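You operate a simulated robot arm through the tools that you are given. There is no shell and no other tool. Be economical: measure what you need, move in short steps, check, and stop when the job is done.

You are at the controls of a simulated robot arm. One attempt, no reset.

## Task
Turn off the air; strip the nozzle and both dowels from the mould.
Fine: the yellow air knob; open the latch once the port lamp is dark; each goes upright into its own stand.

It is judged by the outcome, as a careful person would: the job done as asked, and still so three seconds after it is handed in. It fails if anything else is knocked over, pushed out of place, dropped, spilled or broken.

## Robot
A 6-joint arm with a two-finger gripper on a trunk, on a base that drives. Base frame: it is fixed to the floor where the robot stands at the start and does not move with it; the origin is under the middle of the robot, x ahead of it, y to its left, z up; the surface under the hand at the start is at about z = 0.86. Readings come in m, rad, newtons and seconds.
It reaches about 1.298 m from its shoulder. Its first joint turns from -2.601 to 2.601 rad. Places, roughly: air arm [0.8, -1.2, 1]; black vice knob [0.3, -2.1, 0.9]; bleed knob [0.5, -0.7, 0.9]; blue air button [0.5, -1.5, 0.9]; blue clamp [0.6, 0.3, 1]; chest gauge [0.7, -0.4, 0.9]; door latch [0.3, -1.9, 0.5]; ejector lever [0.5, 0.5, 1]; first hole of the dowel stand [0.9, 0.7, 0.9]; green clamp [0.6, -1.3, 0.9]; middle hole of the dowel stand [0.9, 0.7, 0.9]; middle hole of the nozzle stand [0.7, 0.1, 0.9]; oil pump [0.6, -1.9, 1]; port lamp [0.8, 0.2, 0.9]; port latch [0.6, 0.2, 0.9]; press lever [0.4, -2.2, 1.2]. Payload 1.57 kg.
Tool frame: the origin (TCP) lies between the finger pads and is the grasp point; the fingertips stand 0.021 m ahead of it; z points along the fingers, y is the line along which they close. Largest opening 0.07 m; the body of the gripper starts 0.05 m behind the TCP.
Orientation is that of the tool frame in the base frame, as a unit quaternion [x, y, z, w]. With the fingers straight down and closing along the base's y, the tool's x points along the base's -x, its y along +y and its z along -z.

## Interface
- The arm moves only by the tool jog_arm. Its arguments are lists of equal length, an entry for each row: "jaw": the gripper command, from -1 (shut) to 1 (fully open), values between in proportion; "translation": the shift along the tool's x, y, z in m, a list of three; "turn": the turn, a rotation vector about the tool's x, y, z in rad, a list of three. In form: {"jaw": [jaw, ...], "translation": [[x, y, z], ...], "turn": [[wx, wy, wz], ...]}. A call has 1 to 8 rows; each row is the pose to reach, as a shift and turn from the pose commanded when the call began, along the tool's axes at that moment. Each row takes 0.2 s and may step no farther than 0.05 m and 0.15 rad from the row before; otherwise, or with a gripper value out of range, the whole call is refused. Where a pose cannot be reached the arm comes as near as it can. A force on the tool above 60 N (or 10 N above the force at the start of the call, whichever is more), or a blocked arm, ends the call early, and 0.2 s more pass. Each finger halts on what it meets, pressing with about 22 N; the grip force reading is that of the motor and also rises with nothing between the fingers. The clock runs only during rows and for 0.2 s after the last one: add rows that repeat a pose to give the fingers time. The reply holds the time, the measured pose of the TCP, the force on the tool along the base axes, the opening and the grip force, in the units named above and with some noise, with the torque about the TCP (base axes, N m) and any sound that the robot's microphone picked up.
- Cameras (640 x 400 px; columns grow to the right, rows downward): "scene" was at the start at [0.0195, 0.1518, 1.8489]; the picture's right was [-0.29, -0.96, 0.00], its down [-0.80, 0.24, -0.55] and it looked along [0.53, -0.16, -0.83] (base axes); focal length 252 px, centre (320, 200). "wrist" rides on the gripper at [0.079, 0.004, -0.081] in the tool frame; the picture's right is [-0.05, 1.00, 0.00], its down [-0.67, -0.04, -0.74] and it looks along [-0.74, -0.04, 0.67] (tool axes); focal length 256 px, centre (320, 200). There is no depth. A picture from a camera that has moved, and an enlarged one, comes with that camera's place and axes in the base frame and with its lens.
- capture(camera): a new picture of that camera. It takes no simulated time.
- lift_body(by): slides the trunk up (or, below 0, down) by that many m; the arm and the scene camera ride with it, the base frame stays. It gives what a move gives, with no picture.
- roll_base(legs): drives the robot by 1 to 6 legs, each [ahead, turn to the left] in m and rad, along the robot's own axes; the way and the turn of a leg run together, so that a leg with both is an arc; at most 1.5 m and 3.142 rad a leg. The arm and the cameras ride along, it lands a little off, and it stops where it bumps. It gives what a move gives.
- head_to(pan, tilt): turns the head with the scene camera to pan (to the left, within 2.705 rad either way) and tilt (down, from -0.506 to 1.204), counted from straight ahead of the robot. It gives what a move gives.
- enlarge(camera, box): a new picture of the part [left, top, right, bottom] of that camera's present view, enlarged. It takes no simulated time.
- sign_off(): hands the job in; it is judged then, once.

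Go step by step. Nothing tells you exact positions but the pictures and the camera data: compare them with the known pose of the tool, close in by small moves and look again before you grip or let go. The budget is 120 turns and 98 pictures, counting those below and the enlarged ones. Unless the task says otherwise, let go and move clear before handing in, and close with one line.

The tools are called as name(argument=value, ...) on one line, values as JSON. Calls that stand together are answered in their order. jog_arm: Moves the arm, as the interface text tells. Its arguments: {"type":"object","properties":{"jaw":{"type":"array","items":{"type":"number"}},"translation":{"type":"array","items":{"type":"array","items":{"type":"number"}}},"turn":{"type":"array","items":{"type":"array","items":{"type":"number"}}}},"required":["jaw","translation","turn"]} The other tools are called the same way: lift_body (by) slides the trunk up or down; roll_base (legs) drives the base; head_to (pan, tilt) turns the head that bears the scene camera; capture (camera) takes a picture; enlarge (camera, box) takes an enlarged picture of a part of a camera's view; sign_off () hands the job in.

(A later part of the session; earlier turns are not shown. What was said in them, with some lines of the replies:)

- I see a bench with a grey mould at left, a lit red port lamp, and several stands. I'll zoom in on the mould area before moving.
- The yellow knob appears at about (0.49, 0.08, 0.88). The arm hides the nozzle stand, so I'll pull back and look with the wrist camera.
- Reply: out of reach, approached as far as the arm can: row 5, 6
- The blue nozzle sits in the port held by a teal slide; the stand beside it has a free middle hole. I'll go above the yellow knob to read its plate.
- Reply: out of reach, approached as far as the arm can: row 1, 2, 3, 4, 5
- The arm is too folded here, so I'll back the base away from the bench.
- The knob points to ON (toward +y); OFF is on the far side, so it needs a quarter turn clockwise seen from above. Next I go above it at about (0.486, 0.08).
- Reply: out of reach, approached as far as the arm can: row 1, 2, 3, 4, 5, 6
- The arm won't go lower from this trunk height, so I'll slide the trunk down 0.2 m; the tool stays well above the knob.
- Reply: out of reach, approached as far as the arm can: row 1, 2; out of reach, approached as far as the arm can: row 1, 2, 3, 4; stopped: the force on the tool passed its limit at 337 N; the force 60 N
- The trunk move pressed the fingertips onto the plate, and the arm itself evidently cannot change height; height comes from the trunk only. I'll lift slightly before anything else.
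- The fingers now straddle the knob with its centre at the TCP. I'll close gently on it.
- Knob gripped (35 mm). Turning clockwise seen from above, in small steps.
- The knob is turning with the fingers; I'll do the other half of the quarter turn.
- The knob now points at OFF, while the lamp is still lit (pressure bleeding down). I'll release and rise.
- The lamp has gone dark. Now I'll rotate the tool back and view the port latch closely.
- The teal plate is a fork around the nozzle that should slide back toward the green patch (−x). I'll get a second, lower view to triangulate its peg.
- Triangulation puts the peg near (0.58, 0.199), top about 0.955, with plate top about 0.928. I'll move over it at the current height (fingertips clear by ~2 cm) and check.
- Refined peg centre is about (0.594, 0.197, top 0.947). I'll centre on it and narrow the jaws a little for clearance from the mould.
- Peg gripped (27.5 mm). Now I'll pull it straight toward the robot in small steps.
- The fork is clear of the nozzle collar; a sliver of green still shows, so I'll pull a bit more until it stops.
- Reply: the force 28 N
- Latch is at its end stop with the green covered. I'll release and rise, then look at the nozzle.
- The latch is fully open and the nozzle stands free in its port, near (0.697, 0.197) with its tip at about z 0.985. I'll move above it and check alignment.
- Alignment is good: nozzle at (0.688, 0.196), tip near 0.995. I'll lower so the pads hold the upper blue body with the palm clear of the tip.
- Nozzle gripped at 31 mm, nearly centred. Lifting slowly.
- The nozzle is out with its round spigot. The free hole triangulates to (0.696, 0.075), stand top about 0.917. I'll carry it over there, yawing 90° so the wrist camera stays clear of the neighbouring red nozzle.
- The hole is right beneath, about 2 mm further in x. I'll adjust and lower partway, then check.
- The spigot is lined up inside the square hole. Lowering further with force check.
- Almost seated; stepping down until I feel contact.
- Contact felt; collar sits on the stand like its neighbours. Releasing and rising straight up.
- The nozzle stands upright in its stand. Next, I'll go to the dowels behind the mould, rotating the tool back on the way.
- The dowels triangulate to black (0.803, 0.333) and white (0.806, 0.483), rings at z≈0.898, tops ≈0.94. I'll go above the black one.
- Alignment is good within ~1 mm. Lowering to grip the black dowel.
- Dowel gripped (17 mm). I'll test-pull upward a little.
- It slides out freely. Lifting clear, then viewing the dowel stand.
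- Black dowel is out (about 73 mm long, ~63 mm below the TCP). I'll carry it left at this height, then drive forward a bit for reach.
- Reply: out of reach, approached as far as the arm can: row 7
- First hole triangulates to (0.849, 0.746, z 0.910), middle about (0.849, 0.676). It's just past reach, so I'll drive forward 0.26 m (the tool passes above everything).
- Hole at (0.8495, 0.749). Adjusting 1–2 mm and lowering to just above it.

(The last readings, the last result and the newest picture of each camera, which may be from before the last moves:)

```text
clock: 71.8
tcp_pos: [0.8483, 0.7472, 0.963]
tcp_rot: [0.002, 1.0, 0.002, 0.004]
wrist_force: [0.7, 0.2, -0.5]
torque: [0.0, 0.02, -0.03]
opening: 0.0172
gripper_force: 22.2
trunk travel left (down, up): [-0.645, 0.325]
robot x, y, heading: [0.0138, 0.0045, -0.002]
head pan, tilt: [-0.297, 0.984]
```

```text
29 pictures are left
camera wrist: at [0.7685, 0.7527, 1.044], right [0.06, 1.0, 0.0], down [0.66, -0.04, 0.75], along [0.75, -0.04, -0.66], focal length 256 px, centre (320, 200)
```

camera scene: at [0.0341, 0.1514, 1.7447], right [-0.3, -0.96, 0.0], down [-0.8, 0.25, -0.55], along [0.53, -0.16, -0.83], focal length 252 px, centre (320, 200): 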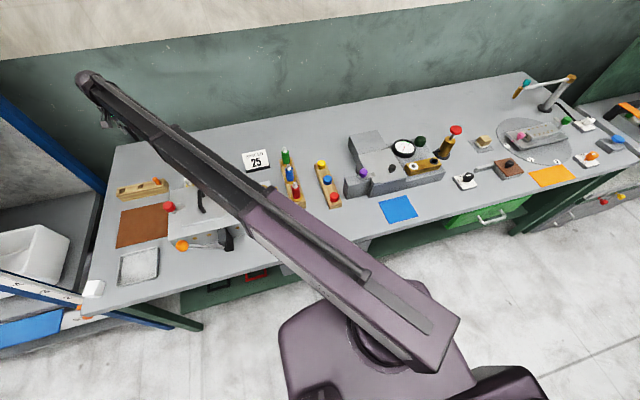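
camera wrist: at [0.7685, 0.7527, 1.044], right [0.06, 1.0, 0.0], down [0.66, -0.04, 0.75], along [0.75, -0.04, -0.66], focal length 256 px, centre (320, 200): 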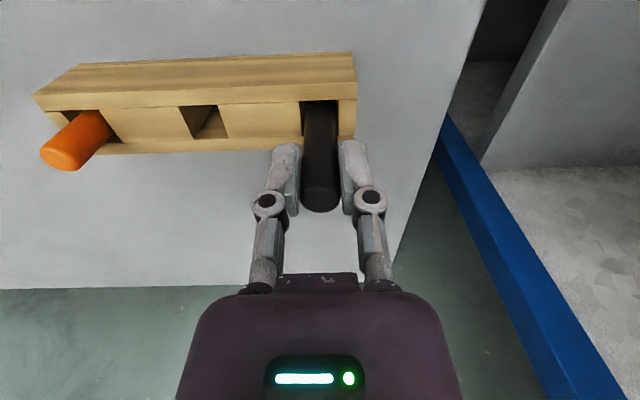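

Dowel is entering the hole. Lowering on.

lift_body(by=-0.018)

lift_body(by=-0.004)

capture(camera="wrist")

```text
clock: 72.4
tcp_pos: [0.8483, 0.7483, 0.9447]
tcp_rot: [0.001, 1.0, 0.001, 0.005]
wrist_force: [0.1, -0.7, -1.7]
torque: [-0.02, -0.03, -0.01]
opening: 0.0176
gripper_force: 22.2
trunk travel left (down, up): [-0.627, 0.343]
robot x, y, heading: [0.0164, 0.0021, -0.004]
head pan, tilt: [-0.297, 0.984]
```

```text
clock: 73.0
tcp_pos: [0.8485, 0.748, 0.9412]
tcp_rot: [0.001, 1.0, 0.001, 0.004]
wrist_force: [-0.4, 0.3, -1.0]
torque: [-0.04, 0.03, 0.01]
opening: 0.0171
gripper_force: 22.2
trunk travel left (down, up): [-0.623, 0.347]
robot x, y, heading: [0.0089, 0.0017, -0.003]
head pan, tilt: [-0.297, 0.984]
```

```text
28 pictures are left
camera wrist: at [0.7685, 0.7527, 1.022], right [0.06, 1.0, 0.0], down [0.66, -0.04, 0.75], along [0.75, -0.04, -0.66], focal length 256 px, centre (320, 200)
```

wrist: 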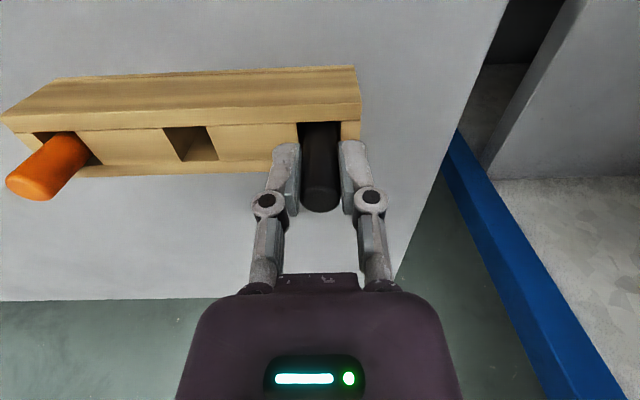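

lift_body(by=-0.003)

lift_body(by=-0.002)

```text
clock: 73.5
tcp_pos: [0.8485, 0.7481, 0.9383]
tcp_rot: [0.001, 1.0, 0.001, 0.004]
wrist_force: [-0.8, -0.1, -1.7]
torque: [-0.01, 0.0, -0.02]
opening: 0.0171
gripper_force: 22.6
trunk travel left (down, up): [-0.62, 0.35]
robot x, y, heading: [0.011, 0.0021, -0.004]
head pan, tilt: [-0.297, 0.984]
```

```text
clock: 74.0
tcp_pos: [0.848, 0.7481, 0.9368]
tcp_rot: [0.002, 1.0, 0.001, 0.004]
wrist_force: [0.3, -0.3, -0.7]
torque: [0.0, -0.02, 0.0]
opening: 0.0173
gripper_force: 22.2
trunk travel left (down, up): [-0.618, 0.352]
robot x, y, heading: [0.0109, -0.0009, 0.001]
head pan, tilt: [-0.297, 0.984]
```

lift_body(by=-0.003)

lift_body(by=-0.003)

capture(camera="wrist")

```text
clock: 74.5
tcp_pos: [0.8482, 0.7483, 0.9329]
tcp_rot: [0.002, 1.0, 0.001, 0.004]
wrist_force: [0.6, 0.4, -0.1]
torque: [-0.01, -0.01, 0.01]
opening: 0.0173
gripper_force: 22.4
trunk travel left (down, up): [-0.615, 0.355]
robot x, y, heading: [0.0102, 0.0044, -0.002]
head pan, tilt: [-0.297, 0.984]
```

```text
clock: 75.0
tcp_pos: [0.8485, 0.7481, 0.9295]
tcp_rot: [0.001, 1.0, 0.002, 0.004]
wrist_force: [0.0, -0.5, -1.0]
torque: [-0.02, 0.01, 0.01]
opening: 0.0175
gripper_force: 22.3
trunk travel left (down, up): [-0.612, 0.358]
robot x, y, heading: [0.0139, 0.0025, -0.006]
head pan, tilt: [-0.297, 0.984]
```

```text
27 pictures are left
camera wrist: at [0.7685, 0.7527, 1.011], right [0.06, 1.0, 0.0], down [0.66, -0.04, 0.75], along [0.75, -0.04, -0.66], focal length 256 px, centre (320, 200)
```

wrist: 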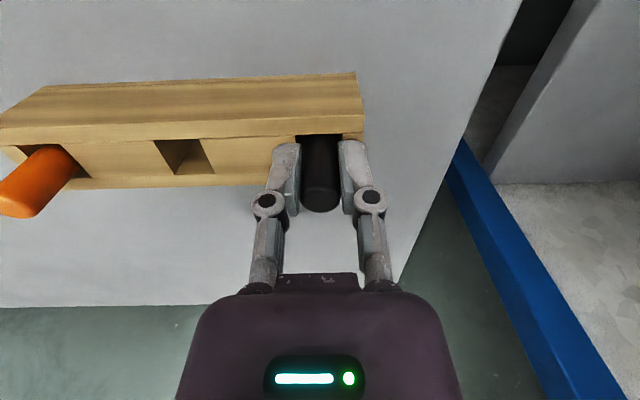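

lift_body(by=-0.002)

lift_body(by=-0.002)

```text
clock: 75.6
tcp_pos: [0.848, 0.7482, 0.9284]
tcp_rot: [0.002, 1.0, 0.001, 0.004]
wrist_force: [0.1, 0.2, 1.4]
torque: [0.02, -0.02, -0.01]
opening: 0.0173
gripper_force: 22.1
trunk travel left (down, up): [-0.61, 0.36]
robot x, y, heading: [0.0143, 0.0006, -0.006]
head pan, tilt: [-0.297, 0.984]
```

```text
clock: 76.1
tcp_pos: [0.8489, 0.7481, 0.9279]
tcp_rot: [0.002, 1.0, 0.001, 0.005]
wrist_force: [5.0, 3.0, 17.4]
torque: [0.06, -0.32, 0.01]
opening: 0.0173
gripper_force: 22.0
trunk travel left (down, up): [-0.608, 0.362]
robot x, y, heading: [0.0144, 0.0033, -0.002]
head pan, tilt: [-0.297, 0.984]
```

Bottom contact felt (17 N). Releasing and rising.

jog_arm(jaw=[-0.5, -0.3, -0.1, 0.1, 0.1], translation=[[0, 0, 0], [0, 0, 0], [0, 0, 0], [0, 0, 0], [0, 0, 0]], turn=[[0, 0, 0], [0, 0, 0], [0, 0, 0], [0, 0, 0], [0, 0, 0]])

lift_body(by=0.17)

capture(camera="wrist")

```text
clock: 77.3
tcp_pos: [0.8485, 0.7477, 0.9262]
tcp_rot: [0.002, 1.0, 0.001, 0.004]
wrist_force: [0.8, -0.4, 0.5]
torque: [0.02, 0.01, -0.01]
opening: 0.0382
gripper_force: 0.0
trunk travel left (down, up): [-0.608, 0.362]
robot x, y, heading: [0.0151, 0.0008, 0.001]
head pan, tilt: [-0.297, 0.984]
```

```text
clock: 79.2
tcp_pos: [0.8486, 0.7478, 1.096]
tcp_rot: [0.002, 1.0, 0.0, 0.004]
wrist_force: [-0.2, -0.4, 0.6]
torque: [-0.02, 0.03, -0.05]
opening: 0.0386
gripper_force: 0.1
trunk travel left (down, up): [-0.778, 0.192]
robot x, y, heading: [0.012, 0.0015, -0.004]
head pan, tilt: [-0.297, 0.984]
```

```text
26 pictures are left
camera wrist: at [0.7685, 0.7528, 1.1769], right [0.06, 1.0, 0.0], down [0.66, -0.04, 0.75], along [0.75, -0.04, -0.66], focal length 256 px, centre (320, 200)
```

wrist: 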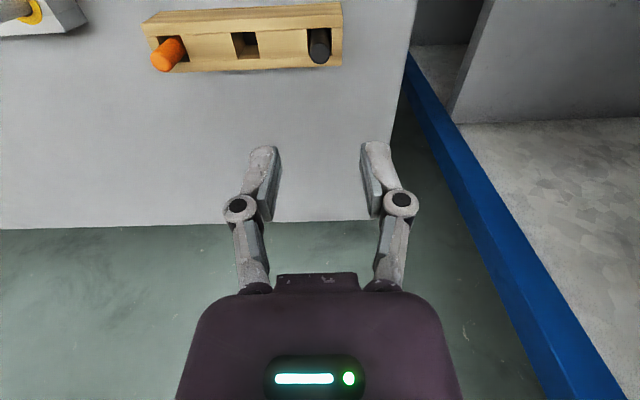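

The black dowel stands upright in the stand. Now to the white dowel at about (0.806, 0.483).

jog_arm(jaw=[0.1, 0.15, 0.2, 0.2, 0.2, 0.2, 0.2], translation=[[0.007, -0.04, 0], [0.014, -0.08, 0], [0.021, -0.12, 0], [0.028, -0.16, 0], [0.035, -0.2, 0], [0.042, -0.24, 0], [0.042, -0.265, 0]], turn=[[0, 0, 0], [0, 0, 0], [0, 0, 0], [0, 0, 0], [0, 0, 0], [0, 0, 0], [0, 0, 0]])

lift_body(by=-0.08)

capture(camera="wrist")

```text
clock: 80.8
tcp_pos: [0.8078, 0.4827, 1.0973]
tcp_rot: [0.002, 1.0, 0.001, 0.004]
wrist_force: [0.2, 0.1, -0.6]
torque: [0.05, 0.01, 0.0]
opening: 0.042
gripper_force: 0.0
trunk travel left (down, up): [-0.778, 0.192]
robot x, y, heading: [0.0099, 0.0004, -0.007]
head pan, tilt: [-0.297, 0.984]
```

```text
clock: 82.0
tcp_pos: [0.8083, 0.4825, 1.0159]
tcp_rot: [0.002, 1.0, 0.001, 0.004]
wrist_force: [0.2, 0.3, 0.7]
torque: [0.03, 0.01, -0.01]
opening: 0.0419
gripper_force: 0.1
trunk travel left (down, up): [-0.698, 0.272]
robot x, y, heading: [0.0133, 0.0003, -0.004]
head pan, tilt: [-0.297, 0.984]
```

```text
25 pictures are left
camera wrist: at [0.7273, 0.4876, 1.0972], right [0.06, 1.0, 0.0], down [0.66, -0.04, 0.75], along [0.75, -0.04, -0.66], focal length 256 px, centre (320, 200)
```

wrist: 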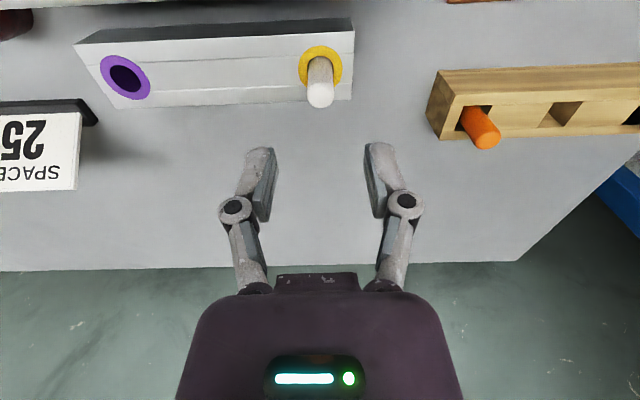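

jog_arm(jaw=[0.2, 0.2], translation=[[0.003, 0.001, 0], [0.003, 0.001, 0]], turn=[[0, 0, 0], [0, 0, 0]])

lift_body(by=-0.078)

capture(camera="wrist")

```text
clock: 82.6
tcp_pos: [0.8037, 0.4841, 1.0166]
tcp_rot: [0.002, 1.0, 0.0, 0.004]
wrist_force: [0.1, 0.3, 0.5]
torque: [0.01, 0.0, 0.01]
opening: 0.0419
gripper_force: 0.0
trunk travel left (down, up): [-0.698, 0.272]
robot x, y, heading: [0.0128, 0.0019, -0.006]
head pan, tilt: [-0.297, 0.984]
```

```text
clock: 83.7
tcp_pos: [0.8039, 0.4862, 0.9392]
tcp_rot: [0.001, 1.0, 0.001, 0.004]
wrist_force: [0.3, -0.4, 0.3]
torque: [-0.02, -0.01, 0.0]
opening: 0.0421
gripper_force: 0.1
trunk travel left (down, up): [-0.62, 0.35]
robot x, y, heading: [0.0185, 0.0032, -0.005]
head pan, tilt: [-0.297, 0.984]
```

```text
24 pictures are left
camera wrist: at [0.7242, 0.4892, 1.0192], right [0.06, 1.0, 0.0], down [0.66, -0.04, 0.75], along [0.75, -0.04, -0.66], focal length 256 px, centre (320, 200)
```

wrist: 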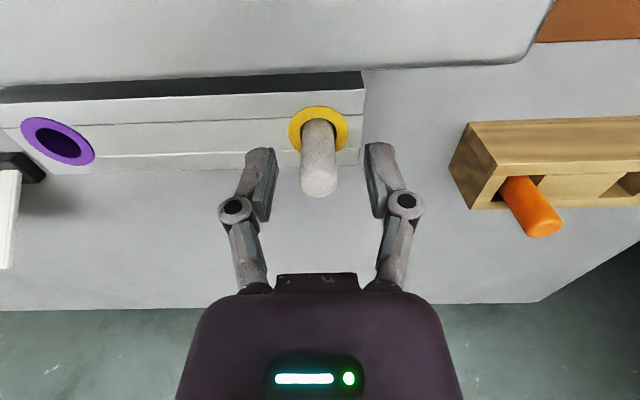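

Centred on the white dowel. Lowering the last bit and gripping.

lift_body(by=-0.01)

jog_arm(jaw=[-0.2, -0.6, -1, -1, -1], translation=[[0, -0.001, 0], [0, -0.001, 0], [0, -0.001, 0], [0, -0.001, 0], [0, -0.001, 0]], turn=[[0, 0, 0], [0, 0, 0], [0, 0, 0], [0, 0, 0], [0, 0, 0]])

lift_body(by=0.015)

capture(camera="wrist")

```text
clock: 84.3
tcp_pos: [0.8041, 0.4848, 0.9275]
tcp_rot: [0.002, 1.0, 0.0, 0.004]
wrist_force: [-0.1, 0.1, -0.5]
torque: [0.0, -0.02, 0.02]
opening: 0.042
gripper_force: 0.2
trunk travel left (down, up): [-0.61, 0.36]
robot x, y, heading: [0.0148, 0.0025, -0.008]
head pan, tilt: [-0.297, 0.984]
```

```text
clock: 85.5
tcp_pos: [0.8043, 0.4841, 0.9283]
tcp_rot: [0.001, 1.0, 0.001, 0.005]
wrist_force: [-1.2, -0.2, 0.1]
torque: [0.0, 0.03, -0.04]
opening: 0.0174
gripper_force: 22.1
trunk travel left (down, up): [-0.61, 0.36]
robot x, y, heading: [0.0129, 0.0024, -0.003]
head pan, tilt: [-0.297, 0.984]
```

```text
clock: 86.1
tcp_pos: [0.805, 0.4847, 0.9425]
tcp_rot: [0.001, 1.0, 0.0, 0.004]
wrist_force: [0.0, 0.0, -1.2]
torque: [0.0, -0.01, 0.02]
opening: 0.0171
gripper_force: 21.9
trunk travel left (down, up): [-0.625, 0.345]
robot x, y, heading: [0.0124, 0.0017, -0.003]
head pan, tilt: [-0.297, 0.984]
```

```text
23 pictures are left
camera wrist: at [0.7247, 0.4887, 1.0239], right [0.06, 1.0, 0.0], down [0.66, -0.04, 0.75], along [0.75, -0.04, -0.66], focal length 256 px, centre (320, 200)
```

wrist: 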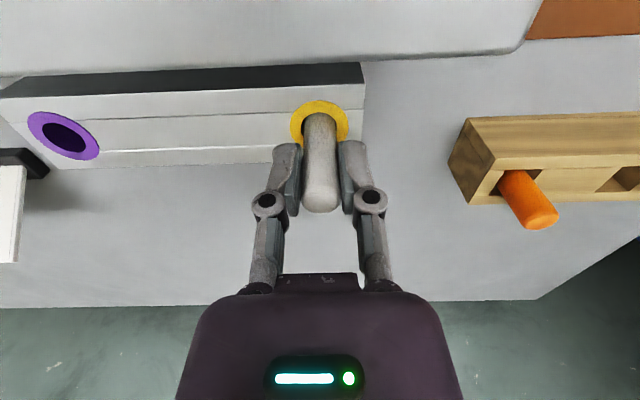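

It comes out freely. Lifting and carrying to the middle hole at about (0.849, 0.679).

lift_body(by=0.15)

jog_arm(jaw=[-1, -1, -1, -1, -1], translation=[[-0.01, 0.04, 0], [-0.02, 0.08, 0], [-0.03, 0.12, 0], [-0.04, 0.16, 0], [-0.0445, 0.195, 0]], turn=[[0, 0, 0], [0, 0, 0], [0, 0, 0], [0, 0, 0], [0, 0, 0]])

capture(camera="wrist")

```text
clock: 87.9
tcp_pos: [0.804, 0.4839, 1.0922]
tcp_rot: [0.002, 1.0, 0.0, 0.004]
wrist_force: [0.2, -0.3, -1.6]
torque: [-0.02, 0.0, 0.03]
opening: 0.0173
gripper_force: 21.8
trunk travel left (down, up): [-0.775, 0.195]
robot x, y, heading: [0.0128, -0.0037, -0.002]
head pan, tilt: [-0.297, 0.984]
```

```text
clock: 89.1
tcp_pos: [0.8492, 0.6809, 1.0934]
tcp_rot: [0.003, 1.0, 0.0, 0.005]
wrist_force: [0.2, 0.7, -1.5]
torque: [0.03, 0.03, 0.02]
opening: 0.0169
gripper_force: 22.3
trunk travel left (down, up): [-0.775, 0.195]
robot x, y, heading: [0.0106, -0.0027, -0.005]
head pan, tilt: [-0.297, 0.984]
```

```text
22 pictures are left
camera wrist: at [0.7689, 0.6848, 1.1735], right [0.06, 1.0, 0.0], down [0.66, -0.04, 0.75], along [0.75, -0.04, -0.66], focal length 256 px, centre (320, 200)
```

wrist: 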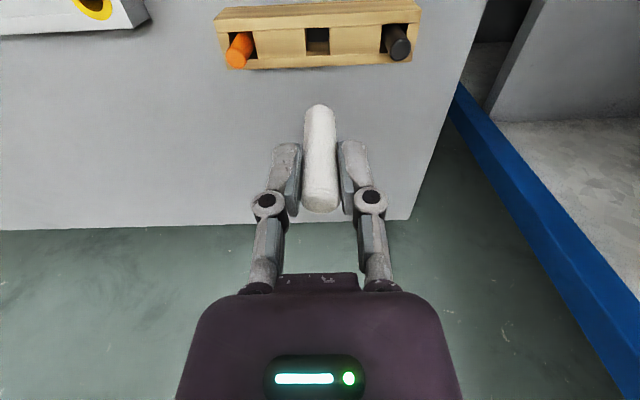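

jog_arm(jaw=[-1, -1], translation=[[-0.0005, -0.0022, 0], [-0.0005, -0.0022, 0]], turn=[[0, 0, 0], [0, 0, 0]])

lift_body(by=-0.1)

capture(camera="wrist")

```text
clock: 89.7
tcp_pos: [0.8499, 0.6778, 1.0938]
tcp_rot: [0.002, 1.0, 0.0, 0.005]
wrist_force: [-0.9, -0.4, -1.6]
torque: [0.0, 0.0, -0.01]
opening: 0.017
gripper_force: 22.3
trunk travel left (down, up): [-0.775, 0.195]
robot x, y, heading: [0.0145, 0.0012, -0.006]
head pan, tilt: [-0.297, 0.984]
```

```text
clock: 91.0
tcp_pos: [0.85, 0.6782, 0.9938]
tcp_rot: [0.003, 1.0, 0.001, 0.006]
wrist_force: [0.6, -0.1, -0.7]
torque: [-0.01, 0.02, 0.05]
opening: 0.0171
gripper_force: 22.7
trunk travel left (down, up): [-0.675, 0.295]
robot x, y, heading: [0.013, -0.004, -0.0]
head pan, tilt: [-0.297, 0.984]
```

```text
21 pictures are left
camera wrist: at [0.7691, 0.6819, 1.0741], right [0.06, 1.0, 0.0], down [0.66, -0.04, 0.75], along [0.75, -0.04, -0.66], focal length 256 px, centre (320, 200)
```

wrist: 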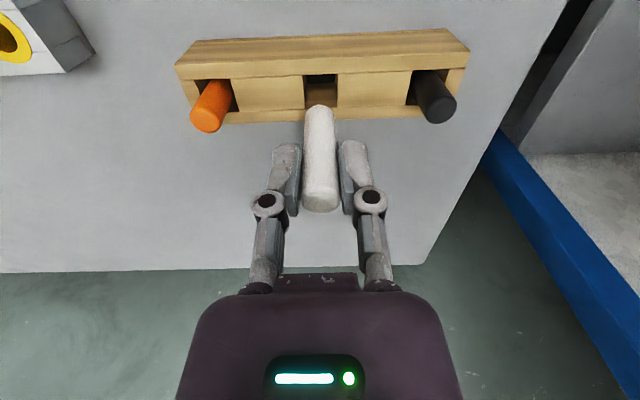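

Aligned. Lowering in.

lift_body(by=-0.03)

capture(camera="wrist")

```text
clock: 91.8
tcp_pos: [0.8488, 0.6781, 0.9635]
tcp_rot: [0.002, 1.0, 0.001, 0.005]
wrist_force: [0.4, -0.4, -1.0]
torque: [0.0, -0.04, -0.01]
opening: 0.0173
gripper_force: 22.3
trunk travel left (down, up): [-0.645, 0.325]
robot x, y, heading: [0.0113, 0.0008, -0.003]
head pan, tilt: [-0.297, 0.984]
```

```text
20 pictures are left
camera wrist: at [0.7691, 0.6819, 1.044], right [0.06, 1.0, 0.0], down [0.66, -0.04, 0.75], along [0.75, -0.04, -0.66], focal length 256 px, centre (320, 200)
```

wrist: 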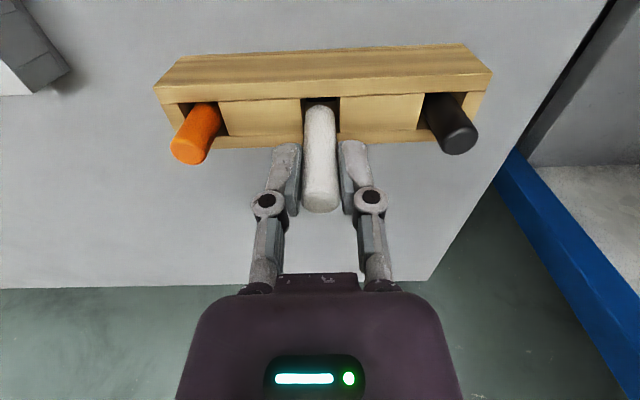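

lift_body(by=-0.02)

lift_body(by=-0.011)

lift_body(by=-0.004)

capture(camera="wrist")

```text
clock: 92.4
tcp_pos: [0.8498, 0.677, 0.9435]
tcp_rot: [0.002, 1.0, 0.0, 0.004]
wrist_force: [0.5, 0.0, -0.9]
torque: [-0.01, -0.01, 0.02]
opening: 0.0173
gripper_force: 22.1
trunk travel left (down, up): [-0.625, 0.345]
robot x, y, heading: [0.0114, 0.0037, -0.004]
head pan, tilt: [-0.297, 0.984]
```

```text
clock: 93.0
tcp_pos: [0.8498, 0.6769, 0.9325]
tcp_rot: [0.002, 1.0, 0.001, 0.005]
wrist_force: [1.0, -0.3, -1.5]
torque: [-0.03, 0.04, 0.01]
opening: 0.0171
gripper_force: 21.8
trunk travel left (down, up): [-0.614, 0.356]
robot x, y, heading: [0.0126, 0.0011, 0.001]
head pan, tilt: [-0.297, 0.984]
```

```text
clock: 93.5
tcp_pos: [0.8487, 0.6771, 0.9276]
tcp_rot: [0.002, 1.0, 0.0, 0.004]
wrist_force: [-0.2, -0.6, 0.8]
torque: [-0.05, 0.06, 0.0]
opening: 0.0172
gripper_force: 21.7
trunk travel left (down, up): [-0.61, 0.36]
robot x, y, heading: [0.0135, 0.0002, -0.008]
head pan, tilt: [-0.297, 0.984]
```

```text
19 pictures are left
camera wrist: at [0.769, 0.6818, 1.0092], right [0.06, 1.0, 0.0], down [0.66, -0.04, 0.75], along [0.75, -0.04, -0.66], focal length 256 px, centre (320, 200)
```

wrist: 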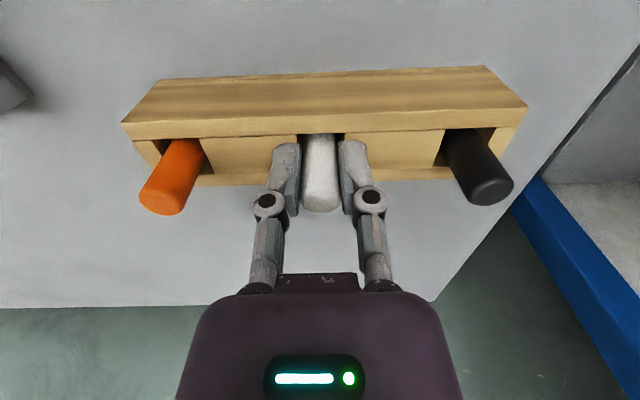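

The dowel is just touching bottom at the same depth as the others. Releasing and rising.

lift_body(by=-0.001)

jog_arm(jaw=[-0.5, -0.3, -0.1, 0.1, 0.1], translation=[[0, 0, 0], [0, 0, 0], [0, 0, 0], [0, 0, 0], [0, 0, 0]], turn=[[0, 0, 0], [0, 0, 0], [0, 0, 0], [0, 0, 0], [0, 0, 0]])

lift_body(by=0.2)

capture(camera="wrist")

capture(camera="scene")

```text
clock: 94.1
tcp_pos: [0.85, 0.677, 0.9294]
tcp_rot: [0.002, 1.0, 0.0, 0.005]
wrist_force: [2.3, 1.8, 9.3]
torque: [0.1, -0.14, 0.02]
opening: 0.0175
gripper_force: 22.0
trunk travel left (down, up): [-0.609, 0.361]
robot x, y, heading: [0.0126, 0.0027, -0.002]
head pan, tilt: [-0.297, 0.984]
```

```text
clock: 95.3
tcp_pos: [0.8494, 0.6774, 0.9274]
tcp_rot: [0.001, 1.0, 0.001, 0.005]
wrist_force: [0.6, -0.5, 0.0]
torque: [0.0, 0.04, 0.0]
opening: 0.0386
gripper_force: 0.1
trunk travel left (down, up): [-0.609, 0.361]
robot x, y, heading: [0.0127, 0.0012, 0.003]
head pan, tilt: [-0.297, 0.984]
```

```text
clock: 97.4
tcp_pos: [0.8495, 0.6771, 1.1264]
tcp_rot: [0.001, 1.0, 0.001, 0.005]
wrist_force: [-0.6, -0.2, -0.7]
torque: [0.02, -0.03, -0.02]
opening: 0.0385
gripper_force: 0.1
trunk travel left (down, up): [-0.809, 0.161]
robot x, y, heading: [0.013, -0.0011, -0.005]
head pan, tilt: [-0.297, 0.984]
```

```text
18 pictures are left
camera wrist: at [0.7691, 0.682, 1.2079], right [0.06, 1.0, 0.0], down [0.66, -0.04, 0.75], along [0.75, -0.04, -0.66], focal length 256 px, centre (320, 200)
```

wrist: 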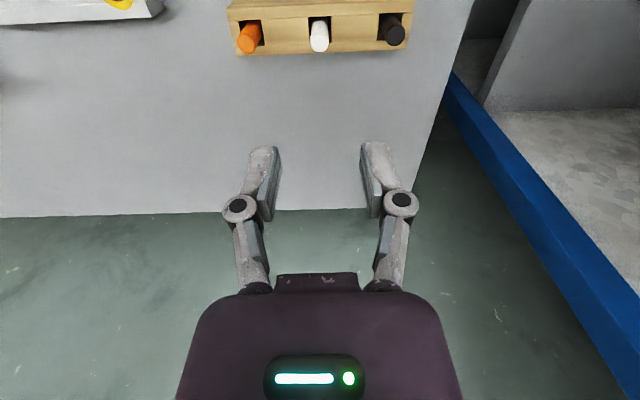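

```text
17 pictures are left
camera scene: at [0.0327, 0.1513, 1.7787], right [-0.3, -0.96, 0.0], down [-0.8, 0.25, -0.55], along [0.53, -0.16, -0.83], focal length 252 px, centre (320, 200)
```

scene: 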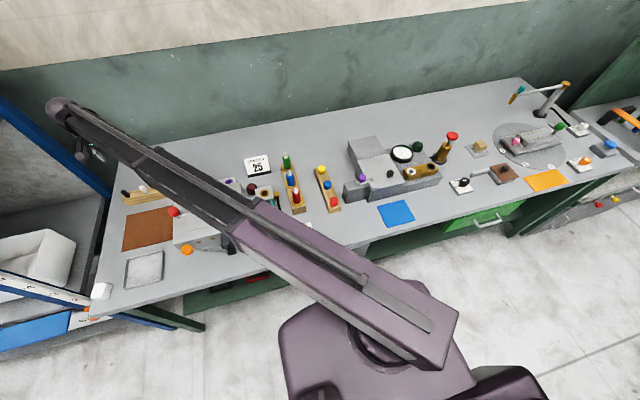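

All three dowels stand in the stand. A last check on the nozzle, knob and lamp.

enlarge(camera="scene", box=[210, 140, 350, 240])

```text
4.00 times, centred on (280, 190) of scene
camera zoom: at [0.0327, 0.1513, 1.7787], right [-0.3, -0.96, 0.0], down [-0.8, 0.25, -0.55], along [0.53, -0.16, -0.83], focal length 1006 px, centre (480, 240)
```

zoom: 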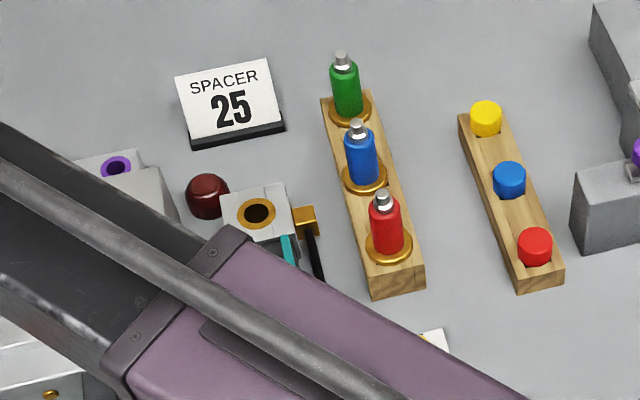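

The nozzle is upright in its stand, the lamp is dark, both dowels are seated and the gripper is clear. I'm handing in.

sign_off()

```text
The job is handed in.
```

The air is off, and I opened the latch only once the port lamp was dark. The nozzle and both dowels are out of the mould and standing upright in their own stands. Early on, the fingertips pressed hard onto the air knob's plate (337 N peak); I saw no damage or movement afterwards.
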